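You operate a simulated robot arm through the tools that you are given. There is no shell and no other tool.

You are at the controls of a simulated robot arm. One attempt, no reset.

Task
Free the lock bolt and start the winder with air and filter on.
Fine: main switch on, main air lever open, filter switch on, then the start button once the air is up.

Only the result counts: the job must be done as asked and must still hold three seconds after the hand-in. Knocking over, shifting, dropping, spilling or breaking anything else fails it.

Robot
A 7-joint arm with a three-finger gripper, fixed in place. Base frame: the origin is at the foot of the arm, x ahead of it, y to its left, z up; the work surface is at about z = 915. Units: mm, degrees, N and s.
Its first joint turns from -166.0 to 166.0 degrees. Payload 2.69 kg.
The tool frame sits at the grasp point between the pads (the TCP): z along the fingers, y along the line on which they close. The tips reach 30 mm beyond it. Largest opening 128 mm; the body of the gripper starts 117 mm behind the TCP.
Orientation is told as [roll, pitch, yaw] about the base's x, y, z axes, in that order, counted from this pose: with the fingers straight down and closing along the base's y, the tool's x points along the base's -x, its y along +y and its z along -z.

Tools
- The arm moves only by the tool nudge_tool. Its argument "deltas" is a list of rows, each an object of numbers (a shift or turn left out is 0, a gripper value left out holds the last): "ax", "ay", "az": the turn, a rotation vector about the tool's x, y, z in units of 5 degrees (1.0 is 5 degrees); "dx", "dy", "dz": the shift along the tool's x, y, z in units of 50 mm (1.0 is 50 mm); "jaw": the finger opening in mm, from 0 to 128. In form: [{"ax": .., "ay": .., "az": .., "dx": .., "dy": .., "dz": .., "jaw": ..}, ...]. A call has 1 to 20 rows; each row shifts and turns the commanded pose from where the row before left it, along the tool's axes as they then stand. A call with a number of a shift or a turn outside -1 to 1 is refused whole. Rows are played at 5 a second. More than 50 mm and 8.6 degrees between two rows, or a gripper value outside its range, and nothing of the call is played. Where a pose cannot be reached the arm comes as near as it can. A force on the tool above 40 N (or 10 N above the force at the start of the call, whichever is more), or a blocked arm, ends the call early, and 0.2 s more pass. Each finger halts on what it meets, pressing with about 37 N; the grip force reading is that of the motor and also rises with nothing between the fingers. The clock runs only during rows and for 0.2 s after the last one: add rows that do not move to give the fingers time. It gives the time, the measured TCP pose, the force on the tool (base axes), the opening and the grip force at its end, in the units of the frame above (readings bear some noise), with the torque about the TCP (base axes, N m) and any sound that the robot's microphone picked up, and new pictures: "views" is both (left out), scene, wrist or none.
- Cameras (640 x 400 px; columns grow to the right, rows downward): "scene" is fixed at [62.5, -489.2, 1770.5]; the picture's right is [0.74, -0.67, 0.00], its down [-0.30, -0.33, -0.89] and it looks along [0.60, 0.66, -0.45] (base axes); focal length 358 px, centre (320, 200). "wrist" rides on the gripper at [58, 54, -131] in the tool frame; the picture's right is [-0.68, 0.74, 0.00], its down [-0.62, -0.57, -0.55] and it looks along [-0.40, -0.37, 0.84] (tool axes); focal length 234 px, centre (320, 200). There is no depth. A picture from a camera that has moved, and an enlarged one, comes with that camera's place and axes in the base frame and with its lens. The place of the scene camera against the robot may be out by one fixed shift of up to 25 mm in any direction.
- lift_body(by): slides the trunk up (or, below 0, down) by that many mm; the arm rides with it, the base frame stays. It gives what a move gives, with no picture.
- inspect(camera, box): a new picture of the part [left, top, right, bottom] of that camera's present view, enlarged. It takes no simulated time.
- job_done(): hands the job in; it is judged then, once.

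Places have to be worked out from the pictures, the camera data and where the tool is seen. Open the gripper and draw the arm clear of the work before you hand the job in, unless the task says otherwise.

The tools are called after "Request:" by a JSON object that holds its "fn" and its "kwargs". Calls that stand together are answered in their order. nudge_tool: Moves the arm, as the interface text tells. Its arguments: {"type":"object","properties":{"deltas":{"type":"array"},"views":{"type":"string","enum":["both","scene","wrist","none"]}},"required":["deltas"]} The other tools are called the same way: lift_body (by) slides the trunk up or down; inspect (camera, box) takes an enlarged picture of a part of a camera's view; job_done () hands the job in.

At the start:

```text
clock: 0.0
eef_pos: [672.3, -83.0, 1409.4]
tool_rot: [0.0, 0.0, 0.0]
force: [0.2, -0.3, -0.2]
ft_torque: [0.02, 0.02, -0.02]
grip_width: 127.9
gripper_force: 0.0
trunk travel left (down, up): [-200.0, 150.0]
```

scene: 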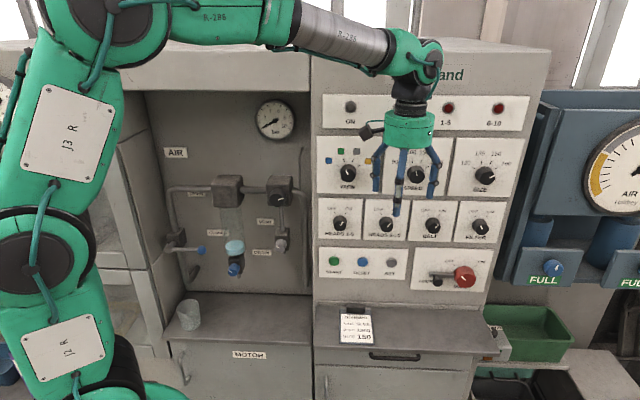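
wrist: 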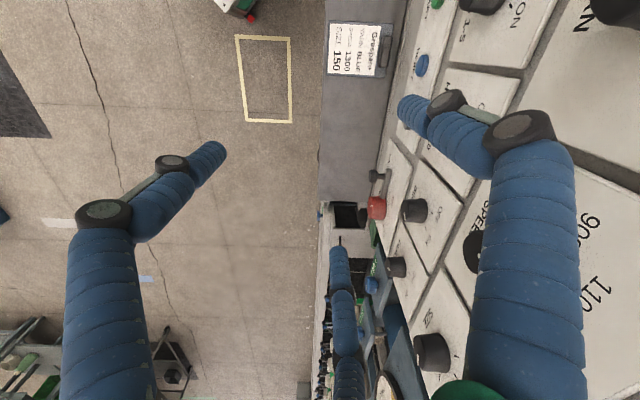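

I see a panel with knobs, an air bay to the left, and a red main switch at the lower right. I'll enlarge portions of the scene to read the labels before moving.

Request:
{"fn": "inspect", "kwargs": {"camera": "scene", "box": [310, 180, 510, 305]}}

Request:
{"fn": "inspect", "kwargs": {"camera": "scene", "box": [310, 80, 550, 230]}}

Request:
{"fn": "inspect", "kwargs": {"camera": "scene", "box": [140, 80, 320, 290]}}

Request:
{"fn": "inspect", "kwargs": {"camera": "scene", "box": [320, 290, 420, 360]}}

Request:
{"fn": "inspect", "kwargs": {"camera": "scene", "box": [400, 240, 500, 305]}}

```text
3.20 times, centred on (410, 242) of scene
camera zoom: at [62.5, -489.2, 1770.5], right [0.74, -0.67, 0.0], down [-0.3, -0.33, -0.89], along [0.6, 0.66, -0.45], focal length 1145 px, centre (32, 64)
```

zoom: 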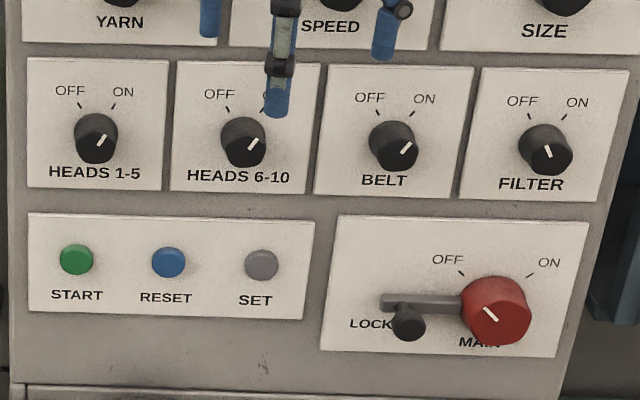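

```text
2.67 times, centred on (430, 155) of scene
camera zoom: at [62.5, -489.2, 1770.5], right [0.74, -0.67, 0.0], down [-0.3, -0.33, -0.89], along [0.6, 0.66, -0.45], focal length 954 px, centre (27, 320)
```

zoom: 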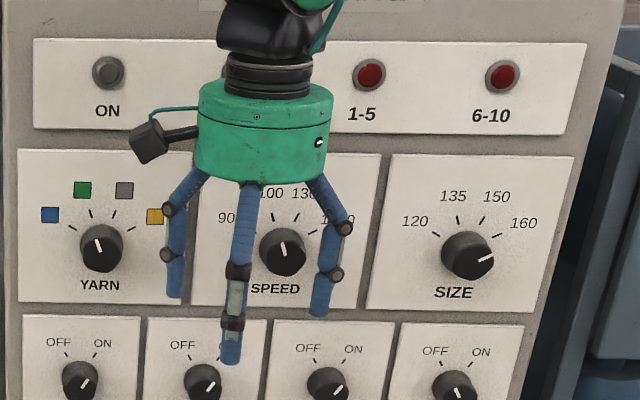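

```text
1.90 times, centred on (230, 185) of scene
camera zoom: at [62.5, -489.2, 1770.5], right [0.74, -0.67, 0.0], down [-0.3, -0.33, -0.89], along [0.6, 0.66, -0.45], focal length 682 px, centre (491, 229)
```

zoom: 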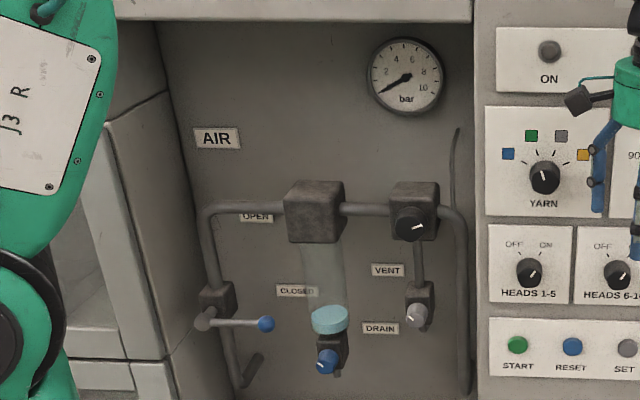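

```text
5.71 times, centred on (370, 325) of scene
camera zoom: at [62.5, -489.2, 1770.5], right [0.74, -0.67, 0.0], down [-0.3, -0.33, -0.89], along [0.6, 0.66, -0.45], focal length 2044 px, centre (34, -514)
```

zoom: 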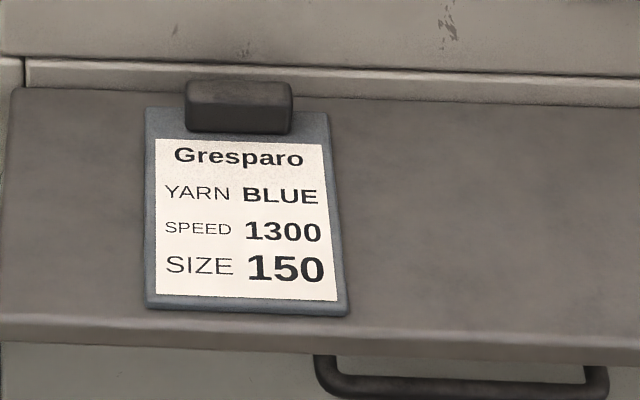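

```text
6.15 times, centred on (450, 272) of scene
camera zoom: at [62.5, -489.2, 1770.5], right [0.74, -0.67, 0.0], down [-0.3, -0.33, -0.89], along [0.6, 0.66, -0.45], focal length 2202 px, centre (-480, -246)
```

zoom: 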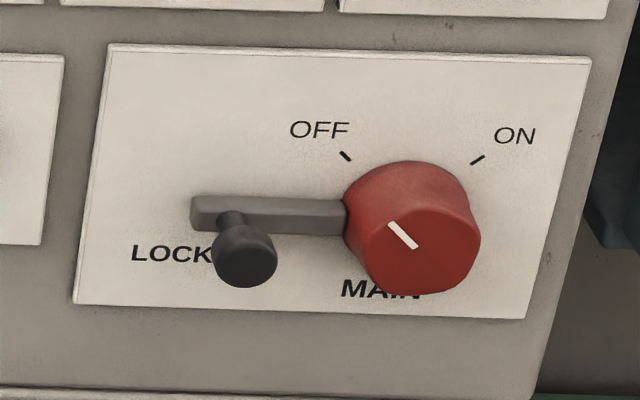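

The labels are readable: MAIN and FILTER are at OFF, the lock bolt sits against the red switch, and the air lever is horizontal at CLOSED. The panel appears to face roughly (-0.7,-0.7), so I'll back off a little and begin turning the tool to face it.

Request:
{"fn": "nudge_tool", "kwargs": {"deltas": [{"dx": 0.7, "dy": -0.7}, {"dx": 0.7, "dy": -0.7}, {"ax": -0.7, "ay": -0.7}, {"ax": -0.7, "ay": -0.7}, {"ax": -0.7, "ay": -0.7}, {"ax": -0.7, "ay": -0.7}, {"ax": -0.7, "ay": -0.7}, {"ax": -0.7, "ay": -0.7}], "views": "both"}}

```text
clock: 1.8
eef_pos: [603.0, -154.3, 1409.4]
tool_rot: [22.0, -20.6, -4.0]
force: [0.7, 0.1, -0.2]
ft_torque: [0.03, 0.0, -0.02]
grip_width: 127.8
gripper_force: 0.0
trunk travel left (down, up): [-200.0, 150.0]
camera wrist: at [496.9, -145.9, 1522.0], right [0.58, 0.64, 0.5], down [0.42, -0.76, 0.49], along [0.7, -0.08, -0.71], focal length 234 px, centre (320, 200)
```

scene: 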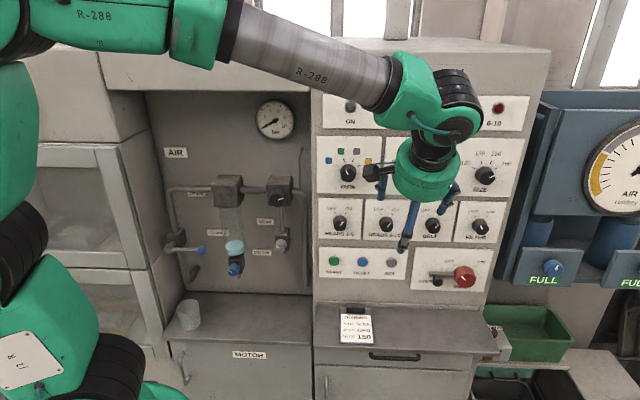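
wrist: 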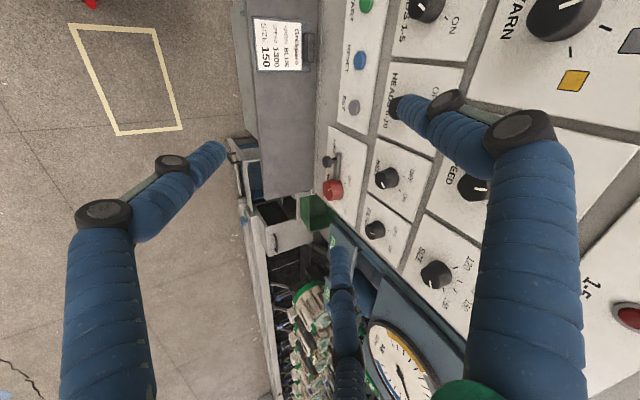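

The rotation goes as planned, with the camera on the panel's left side. I'll continue the pitch until the tool axis is horizontal.

Request:
{"fn": "nudge_tool", "kwargs": {"deltas": [{"ax": -0.7, "ay": -0.7}, {"ax": -0.7, "ay": -0.7}, {"ax": -0.7, "ay": -0.7}, {"ax": -0.7, "ay": -0.7}, {"ax": -0.7, "ay": -0.7}, {"ax": -0.7, "ay": -0.7}, {"ax": -0.7, "ay": -0.7}, {"ax": -0.7, "ay": -0.7}, {"ax": -0.7, "ay": -0.7}, {"ax": -0.7, "ay": -0.7}, {"ax": -0.7, "ay": -0.7}, {"ax": -0.7, "ay": -0.7}], "views": "both"}}

```text
clock: 4.4
eef_pos: [601.6, -155.2, 1410.2]
tool_rot: [88.7, -45.0, -44.2]
force: [0.2, -0.3, 0.3]
ft_torque: [-0.05, -0.02, 0.01]
grip_width: 127.9
gripper_force: 0.0
trunk travel left (down, up): [-200.0, 150.0]
camera wrist: at [452.6, -191.3, 1408.4], right [-0.02, 0.04, 1.0], down [0.2, -0.98, 0.04], along [0.98, 0.2, 0.01], focal length 234 px, centre (320, 200)
```

scene: 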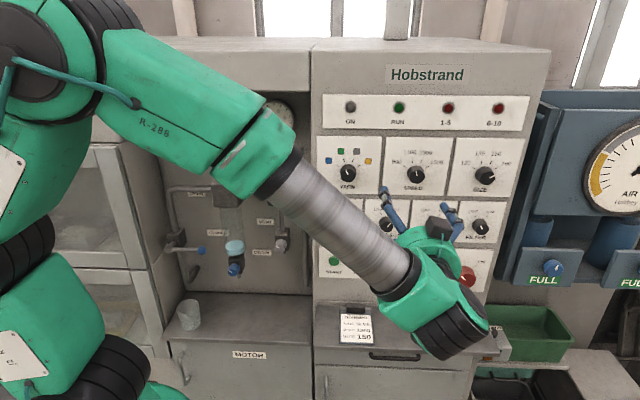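
wrist: 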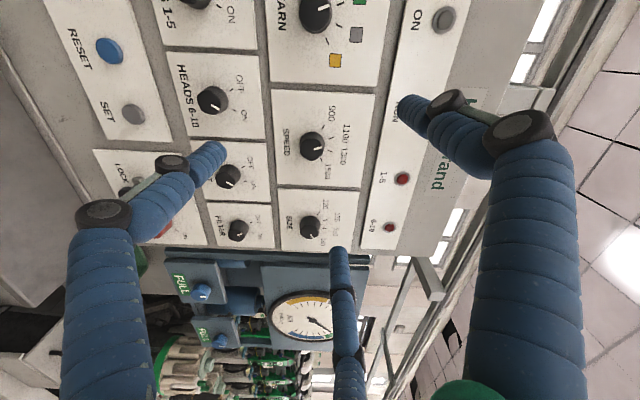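

The tool now points horizontally at the panel; the wrist picture is on its side. I'll roll it about the tool axis by about +90° so the camera sits above the hand.

Request:
{"fn": "nudge_tool", "kwargs": {"deltas": [{"az": 1}, {"az": 1}, {"az": 1}, {"az": 1}, {"az": 1}, {"az": 1}, {"az": 1}, {"az": 1}, {"az": 1}, {"az": 1}, {"az": 1}, {"az": 1}, {"az": 1}, {"az": 1}, {"az": 1}, {"az": 1}, {"az": 1}], "views": "both"}}

```text
clock: 8.0
eef_pos: [601.7, -154.1, 1409.8]
tool_rot: [88.8, 40.1, -45.6]
force: [0.2, 0.0, 0.1]
ft_torque: [0.01, 0.0, -0.03]
grip_width: 128.0
gripper_force: 0.1
trunk travel left (down, up): [-200.0, 150.0]
camera wrist: at [502.3, -238.3, 1490.3], right [0.7, -0.7, 0.13], down [-0.32, -0.47, -0.82], along [0.63, 0.54, -0.56], focal length 234 px, centre (320, 200)
```

scene: 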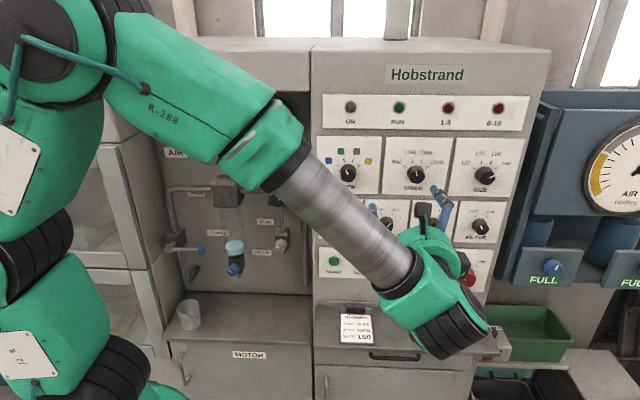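
wrist: 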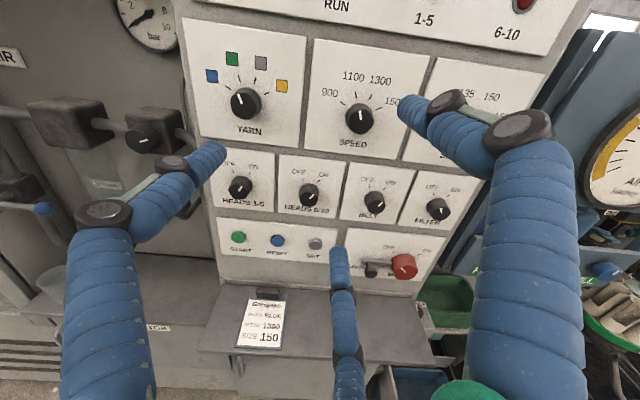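

The wrist view is now upright and shows the whole panel. I'll finish the roll (about 7° more) and lower the tool 200 mm for a second viewpoint to triangulate from.

Request:
{"fn": "nudge_tool", "kwargs": {"deltas": [{"az": 0.7}, {"az": 0.7}, {"dx": -0.73, "dy": -0.68}, {"dx": -0.73, "dy": -0.68}, {"dx": -0.73, "dy": -0.68}, {"dx": -0.73, "dy": -0.68}, {}], "views": "both"}}

Request:
{"fn": "inspect", "kwargs": {"camera": "wrist", "box": [200, 130, 480, 305]}}

```text
clock: 9.6
eef_pos: [599.1, -157.6, 1212.8]
tool_rot: [88.7, 47.0, -45.9]
force: [0.5, -0.4, -0.3]
ft_torque: [0.02, -0.05, 0.01]
grip_width: 127.9
gripper_force: 0.0
trunk travel left (down, up): [-200.0, 150.0]
camera wrist: at [507.3, -248.7, 1294.5], right [0.71, -0.71, 0.01], down [-0.39, -0.4, -0.83], along [0.59, 0.58, -0.56], focal length 234 px, centre (320, 200)
```

scene: 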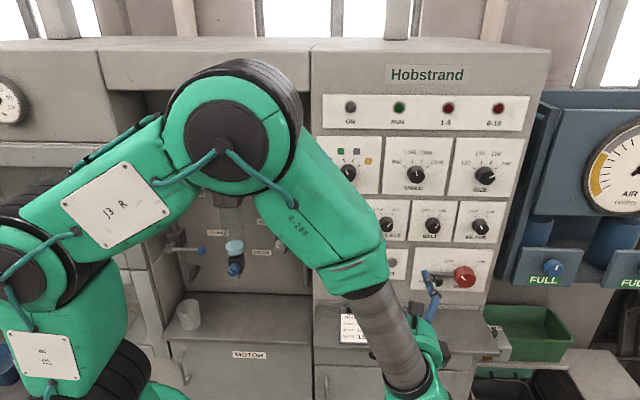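
wrist: 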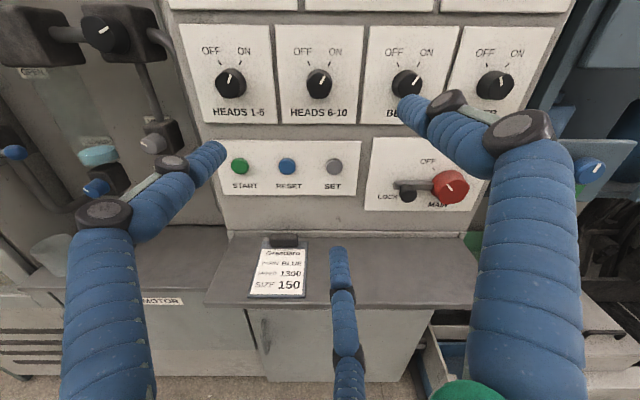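

```text
2.29 times, centred on (340, 218) of wrist
camera zoom: at [507.3, -248.7, 1294.5], right [0.71, -0.71, 0.01], down [-0.39, -0.4, -0.83], along [0.59, 0.58, -0.56], focal length 535 px, centre (274, 160)
```

zoom: 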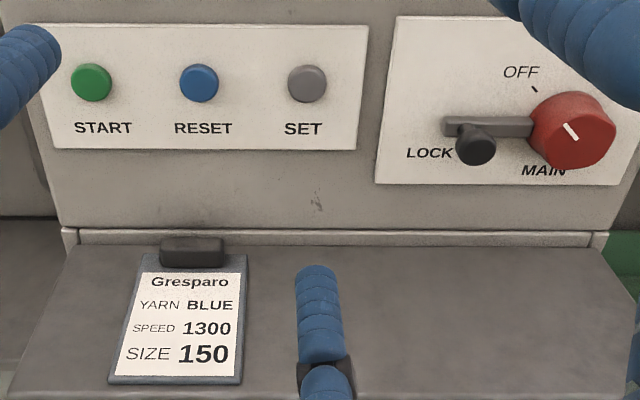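

Triangulating from the two wrist views: the panel faces exactly 45° (inward direction (0.707,0.707)), button fronts are at about 580 mm along it, and MAIN is at height about 1060. I'll close the fingers and move to roughly 100 mm in front of the lock bolt for a closer look.

Request:
{"fn": "nudge_tool", "kwargs": {"deltas": [{"ax": -0.12, "ay": 0.13, "jaw": 0}, {"dx": -0.78, "dy": 0.175, "dz": 0.52}, {"dx": -0.78, "dy": 0.175, "dz": 0.52}, {"dx": -0.78, "dy": 0.175, "dz": 0.52}, {"dx": -0.78, "dy": 0.175, "dz": 0.52}, {"dx": -0.78, "dy": 0.175, "dz": 0.4}, {}], "views": "both"}}

Request:
{"fn": "inspect", "kwargs": {"camera": "wrist", "box": [240, 80, 480, 230]}}

```text
clock: 11.2
eef_pos: [807.1, -186.1, 1097.1]
tool_rot: [89.9, 47.0, -45.0]
force: [0.7, 0.1, -0.2]
ft_torque: [0.01, -0.08, 0.0]
grip_width: 2.1
gripper_force: 31.6
trunk travel left (down, up): [-200.0, 150.0]
camera wrist: at [713.4, -278.1, 1176.9], right [0.71, -0.71, 0.01], down [-0.38, -0.39, -0.84], along [0.59, 0.59, -0.55], focal length 234 px, centre (320, 200)
```

scene: 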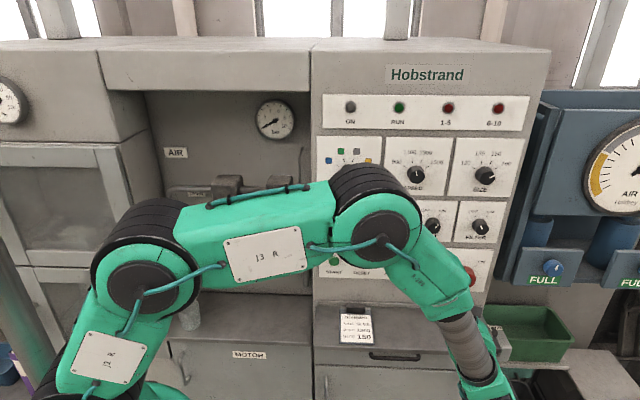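
wrist: 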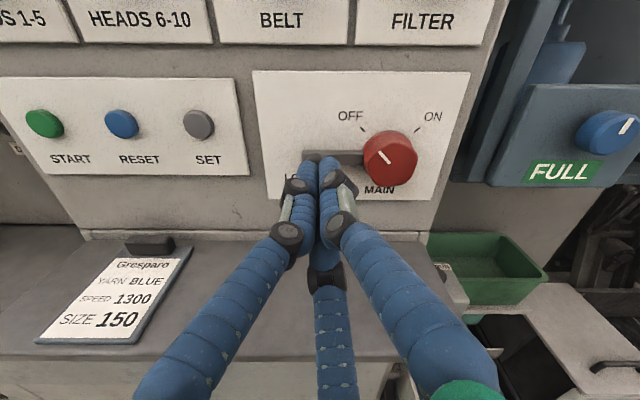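

```text
2.67 times, centred on (360, 155) of wrist
camera zoom: at [713.4, -278.1, 1176.9], right [0.71, -0.71, 0.01], down [-0.38, -0.39, -0.84], along [0.59, 0.59, -0.55], focal length 624 px, centre (213, 320)
```

zoom: 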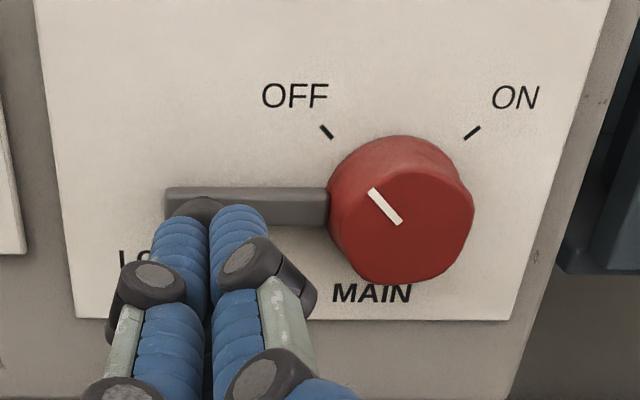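

The three fingers are closed and the bolt knob is hidden behind them. I'll shift right about 43 mm to see the bolt knob beside the fingers before pushing it left.

Request:
{"fn": "nudge_tool", "kwargs": {"deltas": [{"dx": -0.587, "dy": 0.629}, {}], "views": "wrist"}}

Request:
{"fn": "inspect", "kwargs": {"camera": "wrist", "box": [200, 90, 440, 240]}}

```text
clock: 11.8
eef_pos: [837.2, -218.1, 1095.7]
tool_rot: [89.9, 47.1, -45.0]
force: [1.3, -0.8, -0.4]
ft_torque: [0.07, -0.06, 0.07]
grip_width: 2.0
gripper_force: 31.5
trunk travel left (down, up): [-200.0, 150.0]
camera wrist: at [743.6, -311.2, 1175.1], right [0.71, -0.71, 0.01], down [-0.38, -0.39, -0.84], along [0.59, 0.59, -0.55], focal length 234 px, centre (320, 200)
```

wrist: 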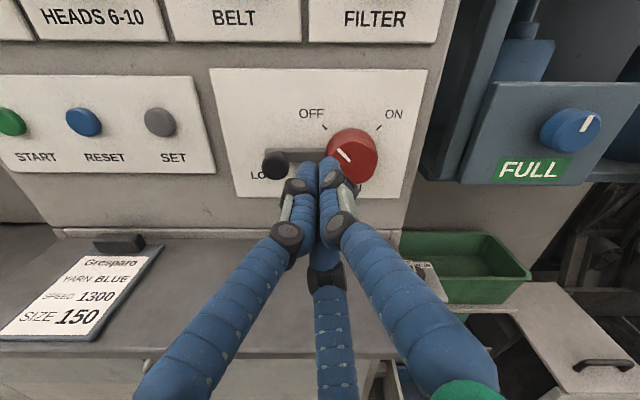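

```text
2.67 times, centred on (320, 165) of wrist
camera zoom: at [743.6, -311.2, 1175.1], right [0.71, -0.71, 0.01], down [-0.38, -0.39, -0.84], along [0.59, 0.59, -0.55], focal length 624 px, centre (320, 293)
```

zoom: 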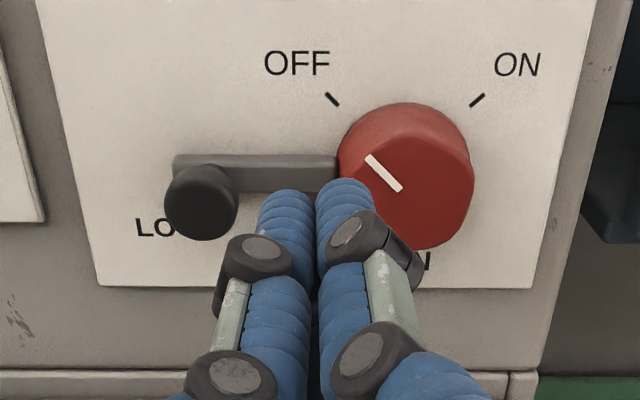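

Triangulated: bolt knob centre at about 697 mm along the panel, front around 535–560 deep, height 1066; the red knob's front is at about 561 deep, so the fingertips can enter the gap between them at 556 depth. I'll descend and move in just right of the bolt knob.

Request:
{"fn": "nudge_tool", "kwargs": {"deltas": [{"dx": -0.303, "dy": -0.555}, {"dz": 0.6}, {"dz": 0.6}, {"dz": 0.5}, {}], "views": "both"}}

Request:
{"fn": "inspect", "kwargs": {"camera": "wrist", "box": [200, 90, 440, 240]}}

```text
clock: 13.0
eef_pos: [889.6, -150.3, 1067.2]
tool_rot: [89.9, 47.1, -45.0]
force: [-0.1, -0.2, -0.5]
ft_torque: [0.02, -0.05, -0.01]
grip_width: 2.0
gripper_force: 31.9
trunk travel left (down, up): [-200.0, 150.0]
camera wrist: at [795.6, -242.2, 1146.5], right [0.71, -0.71, 0.01], down [-0.38, -0.39, -0.84], along [0.59, 0.59, -0.55], focal length 234 px, centre (320, 200)
```

scene: 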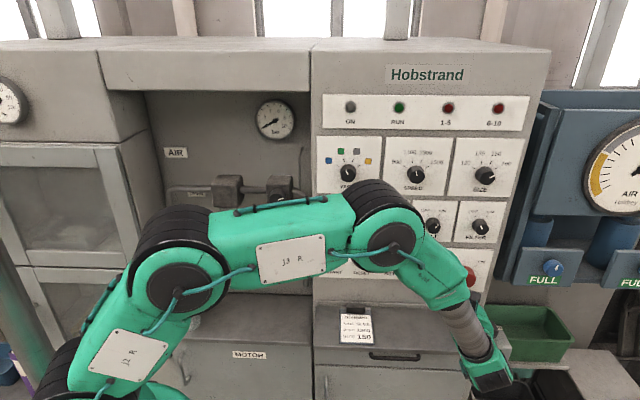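
wrist: 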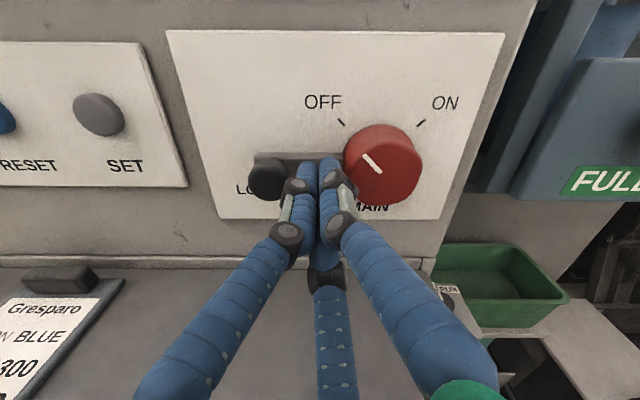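

```text
2.67 times, centred on (320, 165) of wrist
camera zoom: at [795.6, -242.2, 1146.5], right [0.71, -0.71, 0.01], down [-0.38, -0.39, -0.84], along [0.59, 0.59, -0.55], focal length 624 px, centre (320, 293)
```

zoom: 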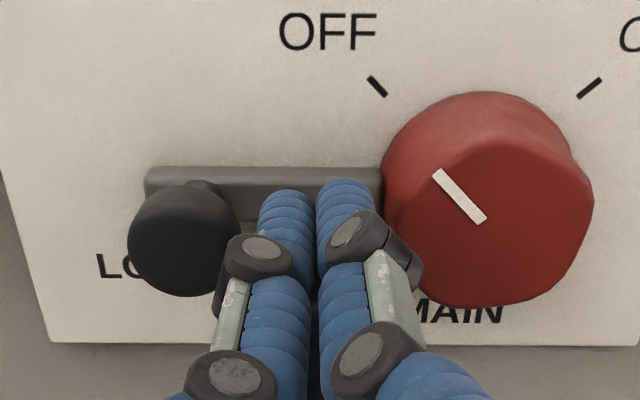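

The tips are in the gap at 553 depth, level with the bolt knob, with no contact yet. I'll push left in small 10 mm steps.

Request:
{"fn": "nudge_tool", "kwargs": {"deltas": [{"dx": 0.136, "dy": -0.146}, {"dx": 0.136, "dy": -0.146}, {"dx": 0.136, "dy": -0.146}, {"dx": 0.136, "dy": -0.146}], "views": "wrist"}}

Request:
{"fn": "inspect", "kwargs": {"camera": "wrist", "box": [200, 90, 440, 240]}}

```text
clock: 14.0
eef_pos: [860.5, -120.3, 1066.4]
tool_rot: [89.9, 47.1, -45.0]
force: [-0.2, 0.3, -0.5]
ft_torque: [0.01, -0.02, -0.01]
grip_width: 2.2
gripper_force: 31.5
trunk travel left (down, up): [-200.0, 150.0]
camera wrist: at [766.2, -212.0, 1145.8], right [0.71, -0.71, 0.01], down [-0.38, -0.39, -0.84], along [0.59, 0.59, -0.55], focal length 234 px, centre (320, 200)
```

wrist: 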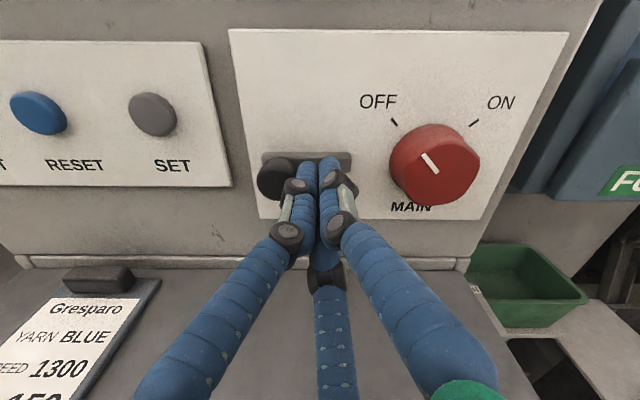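

```text
2.67 times, centred on (320, 165) of wrist
camera zoom: at [766.2, -212.0, 1145.8], right [0.71, -0.71, 0.01], down [-0.38, -0.39, -0.84], along [0.59, 0.59, -0.55], focal length 624 px, centre (320, 293)
```

zoom: 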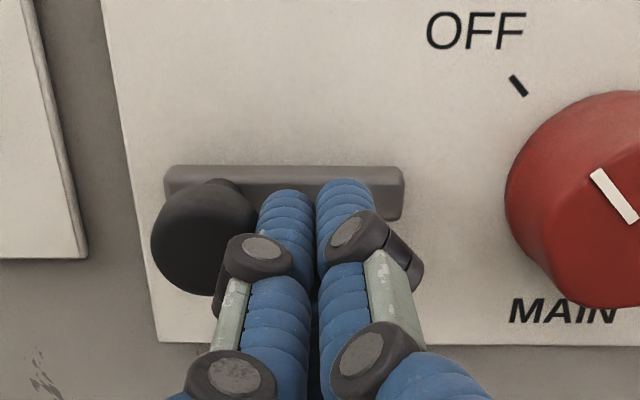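

The bolt slid left with the fingers and its end is now well clear of the red knob. I'll push a little further to be sure it reaches its free position, watching the force.

Request:
{"fn": "nudge_tool", "kwargs": {"deltas": [{"dx": 0.068, "dy": -0.073}, {"dx": 0.068, "dy": -0.073}, {}], "views": "wrist"}}

Request:
{"fn": "inspect", "kwargs": {"camera": "wrist", "box": [200, 90, 440, 240]}}

```text
clock: 14.8
eef_pos: [855.3, -116.6, 1069.3]
tool_rot: [90.1, 46.9, -45.2]
force: [29.2, -23.4, 2.3]
ft_torque: [-0.13, 0.21, -0.75]
grip_width: 2.1
gripper_force: 31.1
trunk travel left (down, up): [-200.0, 150.0]
camera wrist: at [761.0, -207.9, 1147.7], right [0.71, -0.71, 0.01], down [-0.38, -0.39, -0.84], along [0.6, 0.59, -0.55], focal length 234 px, centre (320, 200)
```

wrist: 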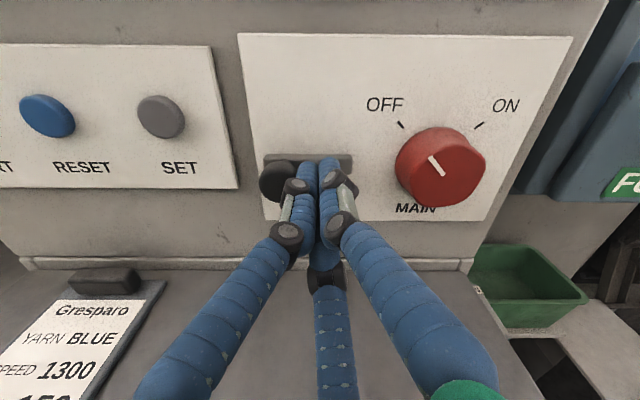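

```text
2.67 times, centred on (320, 165) of wrist
camera zoom: at [761.0, -207.9, 1147.7], right [0.71, -0.71, 0.01], down [-0.38, -0.39, -0.84], along [0.6, 0.59, -0.55], focal length 624 px, centre (320, 293)
```

zoom: 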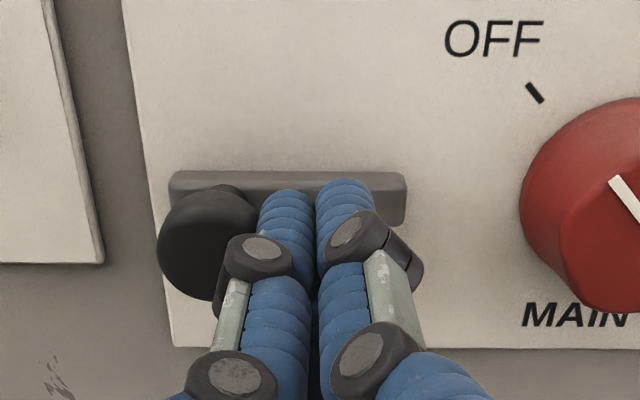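

The bolt hit its end stop (about 37 N), so it is fully drawn. I'll relieve the pressure to the right, back off, and check it stays there.

Request:
{"fn": "nudge_tool", "kwargs": {"deltas": [{"dx": -0.2, "dy": 0.215}, {"dz": -0.8}, {"dz": -0.8}, {"dz": -0.6, "dx": -0.6, "dy": 0.64}, {"dx": -0.3, "dy": 0.32}, {}], "views": "wrist"}}

Request:
{"fn": "inspect", "kwargs": {"camera": "wrist", "box": [200, 90, 440, 240]}}

```text
refused: row 4 steps farther than a row can; nothing moved
```

```text
2.67 times, centred on (320, 165) of wrist
camera zoom: at [761.0, -207.9, 1147.7], right [0.71, -0.71, 0.01], down [-0.38, -0.39, -0.84], along [0.6, 0.59, -0.55], focal length 624 px, centre (320, 293)
```

zoom: 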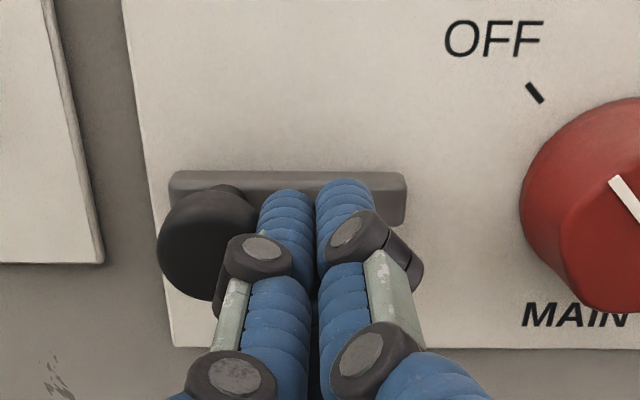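

One row exceeded the 50 mm step, so nothing moved. I'll repeat the retreat with smaller rows.

Request:
{"fn": "nudge_tool", "kwargs": {"deltas": [{"dx": -0.2, "dy": 0.215}, {"dz": -0.8}, {"dz": -0.8}, {"dz": -0.6}, {"dx": -0.6, "dy": 0.64}, {"dx": -0.3, "dy": 0.32}, {}], "views": "wrist"}}

Request:
{"fn": "inspect", "kwargs": {"camera": "wrist", "box": [200, 90, 440, 240]}}

```text
clock: 16.4
eef_pos: [831.8, -247.7, 1068.4]
tool_rot: [90.0, 47.1, -45.0]
force: [0.4, 0.4, 0.2]
ft_torque: [0.02, -0.02, 0.0]
grip_width: 2.0
gripper_force: 31.5
trunk travel left (down, up): [-200.0, 150.0]
camera wrist: at [738.4, -340.6, 1147.8], right [0.71, -0.71, 0.01], down [-0.38, -0.39, -0.84], along [0.59, 0.59, -0.55], focal length 234 px, centre (320, 200)
```

wrist: 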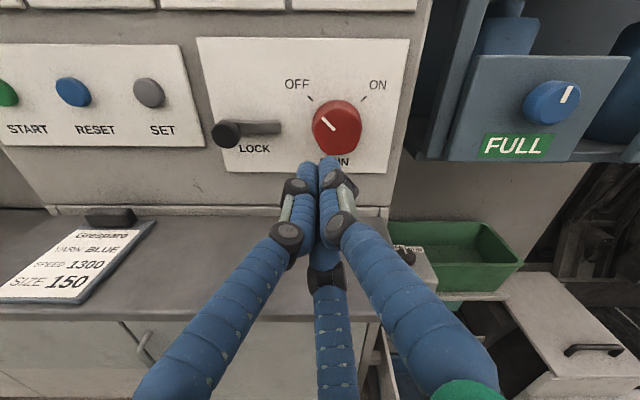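

```text
2.67 times, centred on (320, 165) of wrist
camera zoom: at [738.4, -340.6, 1147.8], right [0.71, -0.71, 0.01], down [-0.38, -0.39, -0.84], along [0.59, 0.59, -0.55], focal length 624 px, centre (320, 293)
```

zoom: 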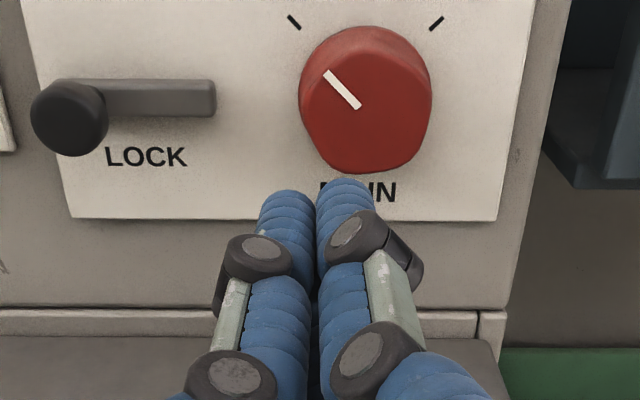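

The bolt stays free at the left and the red knob's axis is at about U=784, height 1064 with its pointer at 45° OFF. I'll centre on that axis, open the fingers and pre-roll the hand by -90° so I can turn +90° while gripping.

Request:
{"fn": "nudge_tool", "kwargs": {"deltas": [{"dx": -0.344, "dy": 0.252, "jaw": 110}, {"az": -1}, {"az": -1}, {"az": -1}, {"az": -1}, {"az": -1}, {"az": -1}, {"az": -1}, {"az": -1}, {"az": -1}, {"az": -1}, {"az": -1}, {"az": -1}, {"az": -1}, {"az": -1}, {"az": -1}, {"az": -1}, {"az": -1}, {"az": -1}, {}], "views": "both"}}

```text
clock: 20.6
eef_pos: [845.7, -261.9, 1062.3]
tool_rot: [90.0, -43.0, -44.8]
force: [-0.2, 1.0, 0.0]
ft_torque: [0.03, 0.01, -0.03]
grip_width: 109.6
gripper_force: 0.1
trunk travel left (down, up): [-200.0, 150.0]
camera wrist: at [696.8, -299.4, 1062.9], right [-0.01, 0.01, 1.0], down [0.2, -0.98, 0.01], along [0.98, 0.2, 0.0], focal length 234 px, centre (320, 200)
```

scene: 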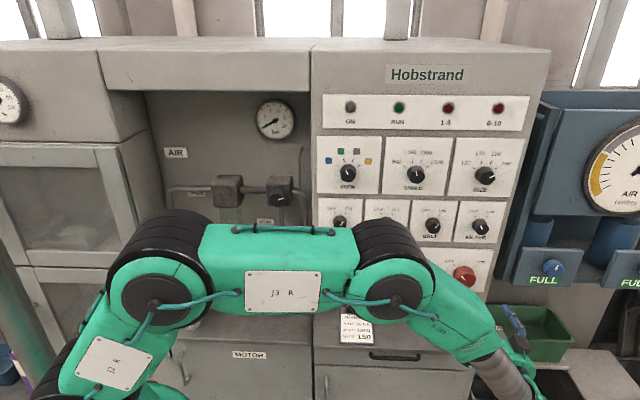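
wrist: 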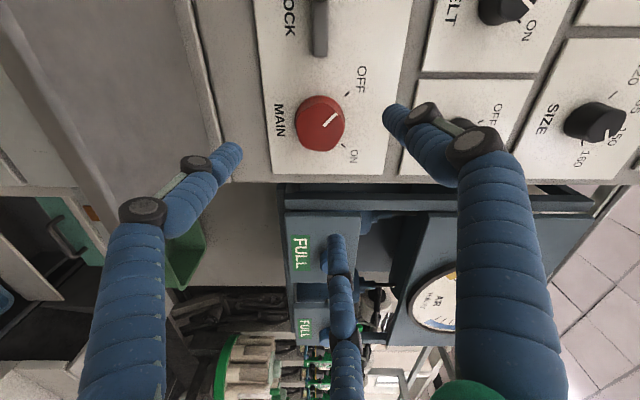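

The hand is centred on the red knob, fingers open around its axis. I'll advance 125 mm so the fingertips surround the knob, then check.

Request:
{"fn": "nudge_tool", "kwargs": {"deltas": [{"dz": 0.8}, {"dz": 0.8}, {"dz": 0.6}, {"dz": 0.3}, {}], "views": "both"}}

Request:
{"fn": "inspect", "kwargs": {"camera": "wrist", "box": [200, 60, 440, 210]}}

```text
clock: 21.8
eef_pos: [937.3, -174.3, 1064.0]
tool_rot: [89.9, -42.9, -45.0]
force: [0.2, 1.4, -0.2]
ft_torque: [0.0, -0.01, 0.01]
grip_width: 109.8
gripper_force: 0.0
trunk travel left (down, up): [-200.0, 150.0]
camera wrist: at [786.6, -210.1, 1063.6], right [-0.01, 0.01, 1.0], down [0.2, -0.98, 0.01], along [0.98, 0.2, 0.0], focal length 234 px, centre (320, 200)
```

scene: 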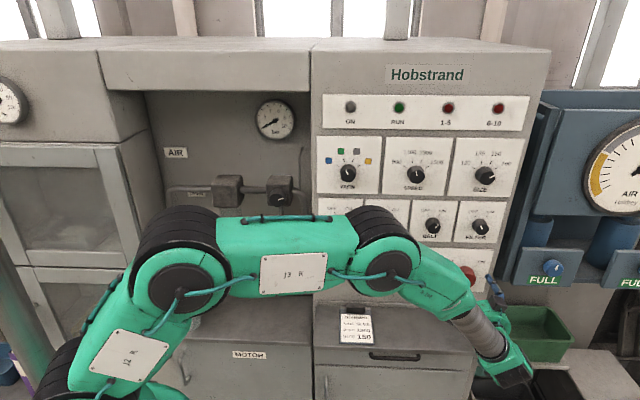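
wrist: 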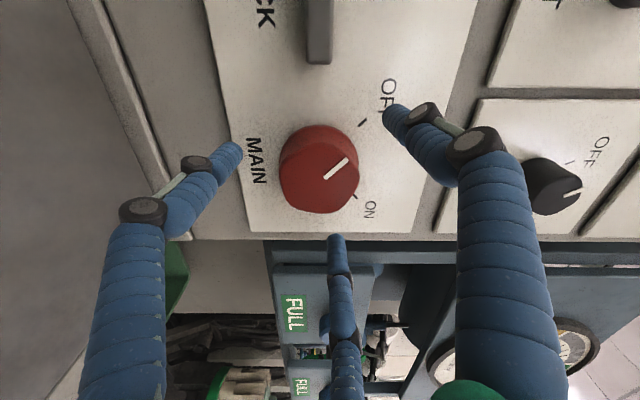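

```text
2.67 times, centred on (320, 135) of wrist
camera zoom: at [786.6, -210.1, 1063.6], right [-0.01, 0.01, 1.0], down [0.2, -0.98, 0.01], along [0.98, 0.2, 0.0], focal length 624 px, centre (320, 373)
```

zoom: 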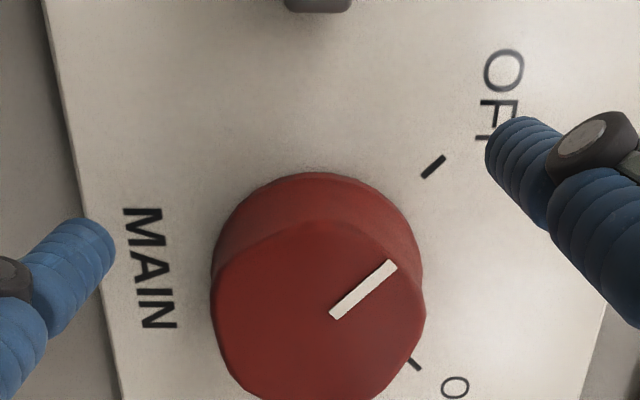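

The three tips are around the knob and centred (tip depth about 569). I'll go in 10 mm more and close on the knob.

Request:
{"fn": "nudge_tool", "kwargs": {"deltas": [{"dz": 0.1}, {"dz": 0.1}, {"jaw": 80}, {"jaw": 60}, {"jaw": 45}, {"jaw": 45}, {}], "views": "wrist"}}

Request:
{"fn": "inspect", "kwargs": {"camera": "wrist", "box": [200, 60, 440, 210]}}

```text
clock: 23.4
eef_pos: [942.7, -167.9, 1063.0]
tool_rot: [89.9, -42.9, -44.8]
force: [-1.0, -3.6, -9.2]
ft_torque: [-0.22, 0.2, -0.29]
grip_width: 57.7
gripper_force: 44.8
trunk travel left (down, up): [-200.0, 150.0]
camera wrist: at [793.0, -203.8, 1062.5], right [0.0, 0.01, 1.0], down [0.2, -0.98, 0.01], along [0.98, 0.2, 0.0], focal length 234 px, centre (320, 200)
```

wrist: 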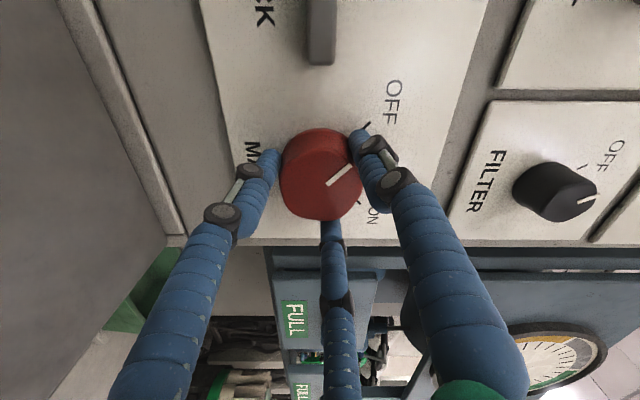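

```text
2.67 times, centred on (320, 135) of wrist
camera zoom: at [793.0, -203.8, 1062.5], right [0.0, 0.01, 1.0], down [0.2, -0.98, 0.01], along [0.98, 0.2, 0.0], focal length 624 px, centre (320, 373)
```

zoom: 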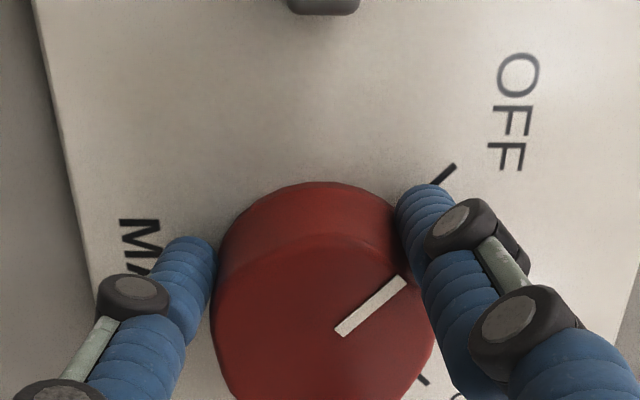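

Grip is firm at 57.7 mm width on the red knob. I'll turn +45° first (clockwise toward ON) and check.

Request:
{"fn": "nudge_tool", "kwargs": {"deltas": [{"az": 0.7, "jaw": 40}, {"az": 0.7}, {"az": 0.8}, {"az": 0.8}, {"az": 1}, {"az": 1}, {"az": 1}, {"az": 1}, {"az": 1}, {"az": 1}, {}], "views": "wrist"}}

Request:
{"fn": "inspect", "kwargs": {"camera": "wrist", "box": [200, 60, 440, 210]}}

```text
clock: 25.8
eef_pos: [941.9, -166.3, 1063.3]
tool_rot: [90.1, 2.1, -45.0]
force: [0.9, 0.9, -7.0]
ft_torque: [-0.06, 0.05, -0.05]
grip_width: 57.6
gripper_force: 44.6
trunk travel left (down, up): [-200.0, 150.0]
camera wrist: at [809.0, -219.8, 1118.7], right [0.5, -0.5, 0.71], down [0.03, -0.81, -0.59], along [0.87, 0.32, -0.39], focal length 234 px, centre (320, 200)
```

wrist: 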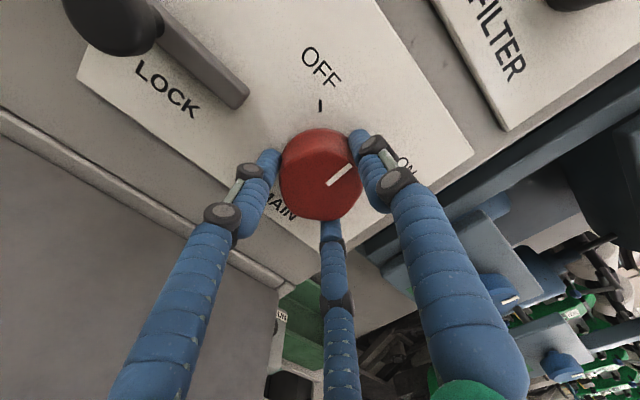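

```text
2.67 times, centred on (320, 135) of wrist
camera zoom: at [809.0, -219.8, 1118.7], right [0.5, -0.5, 0.71], down [0.03, -0.81, -0.59], along [0.87, 0.32, -0.39], focal length 624 px, centre (320, 373)
```

zoom: 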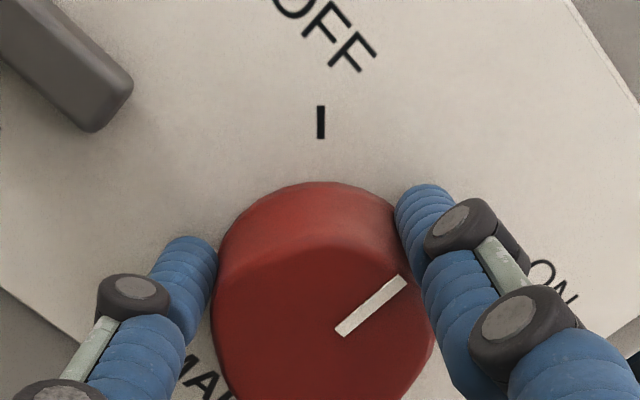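

The knob turned with the hand (pointer unchanged relative to the fingers, 45° turned). I'll turn another 47° to bring it to ON.

Request:
{"fn": "nudge_tool", "kwargs": {"deltas": [{"az": 1}, {"az": 1}, {"az": 1}, {"az": 1}, {"az": 1}, {"az": 1}, {"az": 1}, {"az": 1}, {"az": 0.8}, {"az": 0.3}, {}], "views": "both"}}

Request:
{"fn": "inspect", "kwargs": {"camera": "wrist", "box": [200, 60, 440, 210]}}

Request:
{"fn": "inspect", "kwargs": {"camera": "scene", "box": [310, 80, 550, 230]}}

```text
clock: 28.2
eef_pos: [942.8, -166.9, 1062.7]
tool_rot: [89.9, 47.5, -45.0]
force: [8.2, 5.2, -1.8]
ft_torque: [-0.46, -0.37, -0.2]
grip_width: 57.5
gripper_force: 45.0
trunk travel left (down, up): [-200.0, 150.0]
camera wrist: at [849.0, -259.8, 1142.6], right [0.71, -0.71, 0.0], down [-0.39, -0.39, -0.84], along [0.59, 0.59, -0.55], focal length 234 px, centre (320, 200)
```

scene: 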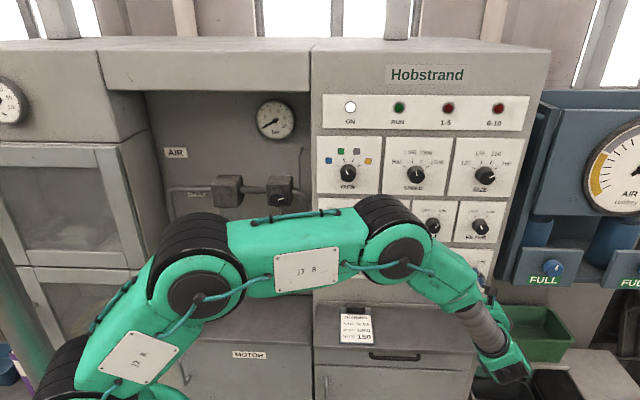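
wrist: 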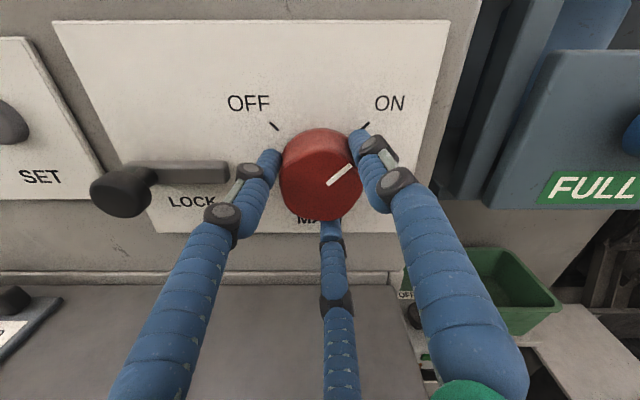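

```text
2.67 times, centred on (320, 135) of wrist
camera zoom: at [849.0, -259.8, 1142.6], right [0.71, -0.71, 0.0], down [-0.39, -0.39, -0.84], along [0.59, 0.59, -0.55], focal length 624 px, centre (320, 373)
```

zoom: 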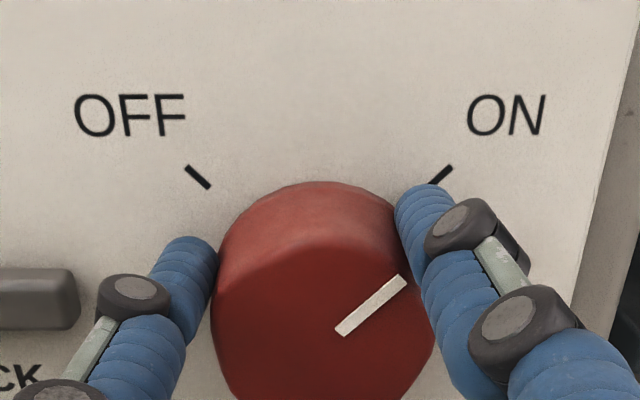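

```text
2.67 times, centred on (430, 155) of scene
camera zoom: at [62.5, -489.2, 1770.5], right [0.74, -0.67, 0.0], down [-0.3, -0.33, -0.89], along [0.6, 0.66, -0.45], focal length 954 px, centre (27, 320)
```

zoom: 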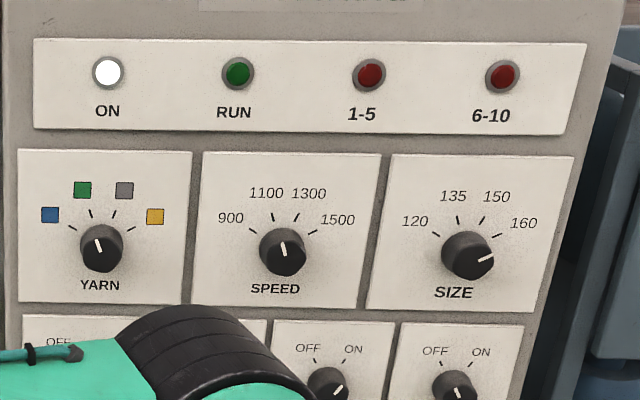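

The ON lamp is now lit white, so MAIN is on. I'll open the fingers, back straight off and check the switch.

Request:
{"fn": "nudge_tool", "kwargs": {"deltas": [{"jaw": 80}, {"jaw": 110}, {"jaw": 110}, {"dz": -0.4}, {"dz": -0.8}, {"dz": -1}, {"dz": -1}, {}], "views": "both"}}

Request:
{"fn": "inspect", "kwargs": {"camera": "wrist", "box": [200, 60, 440, 210]}}

```text
clock: 30.0
eef_pos: [828.7, -279.4, 1064.0]
tool_rot: [90.0, 47.6, -44.9]
force: [0.0, -0.1, 0.3]
ft_torque: [0.03, -0.01, -0.01]
grip_width: 110.0
gripper_force: 0.1
trunk travel left (down, up): [-200.0, 150.0]
camera wrist: at [736.0, -372.7, 1142.5], right [0.71, -0.71, 0.0], down [-0.39, -0.39, -0.84], along [0.59, 0.59, -0.55], focal length 234 px, centre (320, 200)
```

scene: 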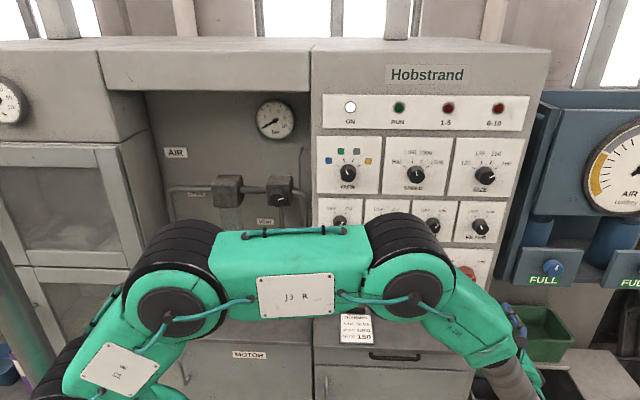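
wrist: 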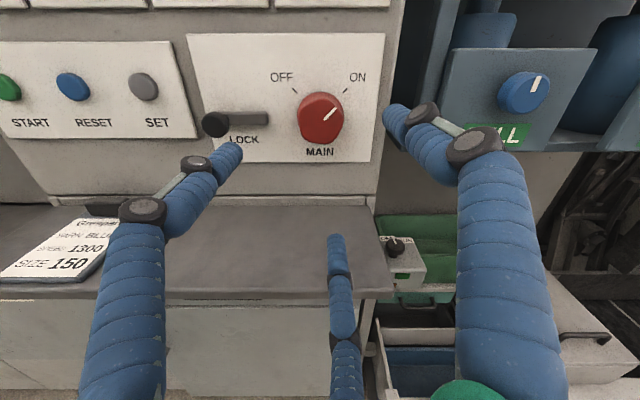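

```text
2.67 times, centred on (320, 135) of wrist
camera zoom: at [736.0, -372.7, 1142.5], right [0.71, -0.71, 0.0], down [-0.39, -0.39, -0.84], along [0.59, 0.59, -0.55], focal length 624 px, centre (320, 373)
```

zoom: 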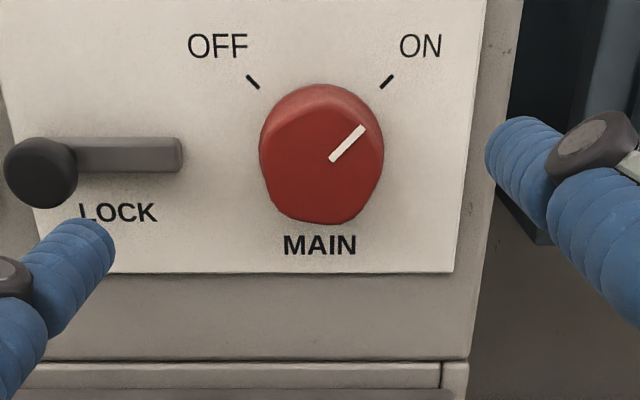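

MAIN reads ON and the bolt remains free. There's also a small box with a knob at the lower right that I want to read before going on.

Request:
{"fn": "inspect", "kwargs": {"camera": "wrist", "box": [365, 220, 445, 310]}}

Request:
{"fn": "inspect", "kwargs": {"camera": "scene", "box": [480, 300, 590, 400]}}

Request:
{"fn": "inspect", "kwargs": {"camera": "scene", "box": [440, 180, 520, 250]}}

```text
4.44 times, centred on (405, 265) of wrist
camera zoom: at [736.0, -372.7, 1142.5], right [0.71, -0.71, 0.0], down [-0.39, -0.39, -0.84], along [0.59, 0.59, -0.55], focal length 1041 px, centre (-58, -89)
```

zoom: 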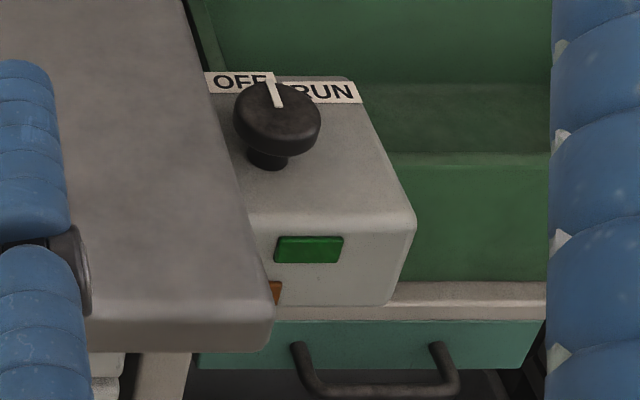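

```text
4.00 times, centred on (535, 350) of scene
camera zoom: at [62.5, -489.2, 1770.5], right [0.74, -0.67, 0.0], down [-0.3, -0.33, -0.89], along [0.6, 0.66, -0.45], focal length 1431 px, centre (-540, -400)
```

zoom: 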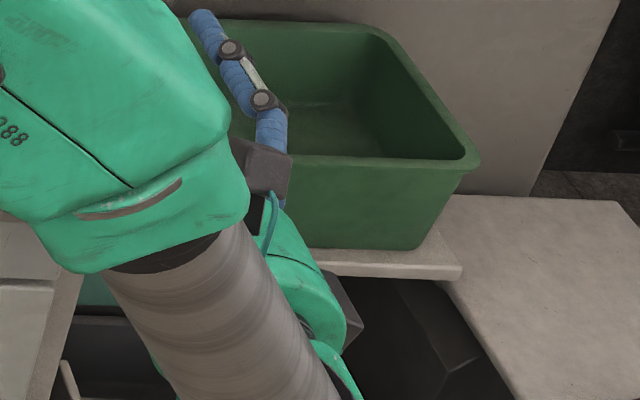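

```text
5.71 times, centred on (480, 215) of scene
camera zoom: at [62.5, -489.2, 1770.5], right [0.74, -0.67, 0.0], down [-0.3, -0.33, -0.89], along [0.6, 0.66, -0.45], focal length 2044 px, centre (-594, 114)
```

zoom: 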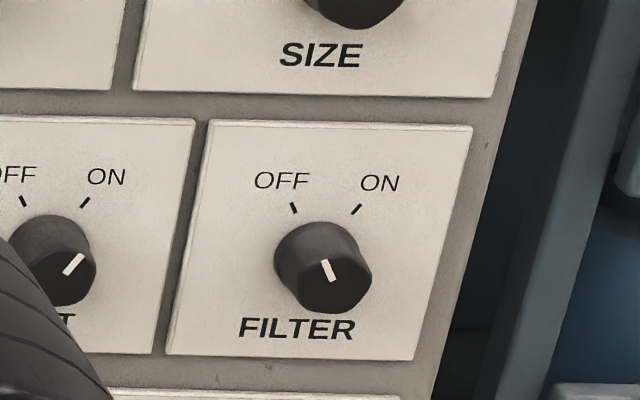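

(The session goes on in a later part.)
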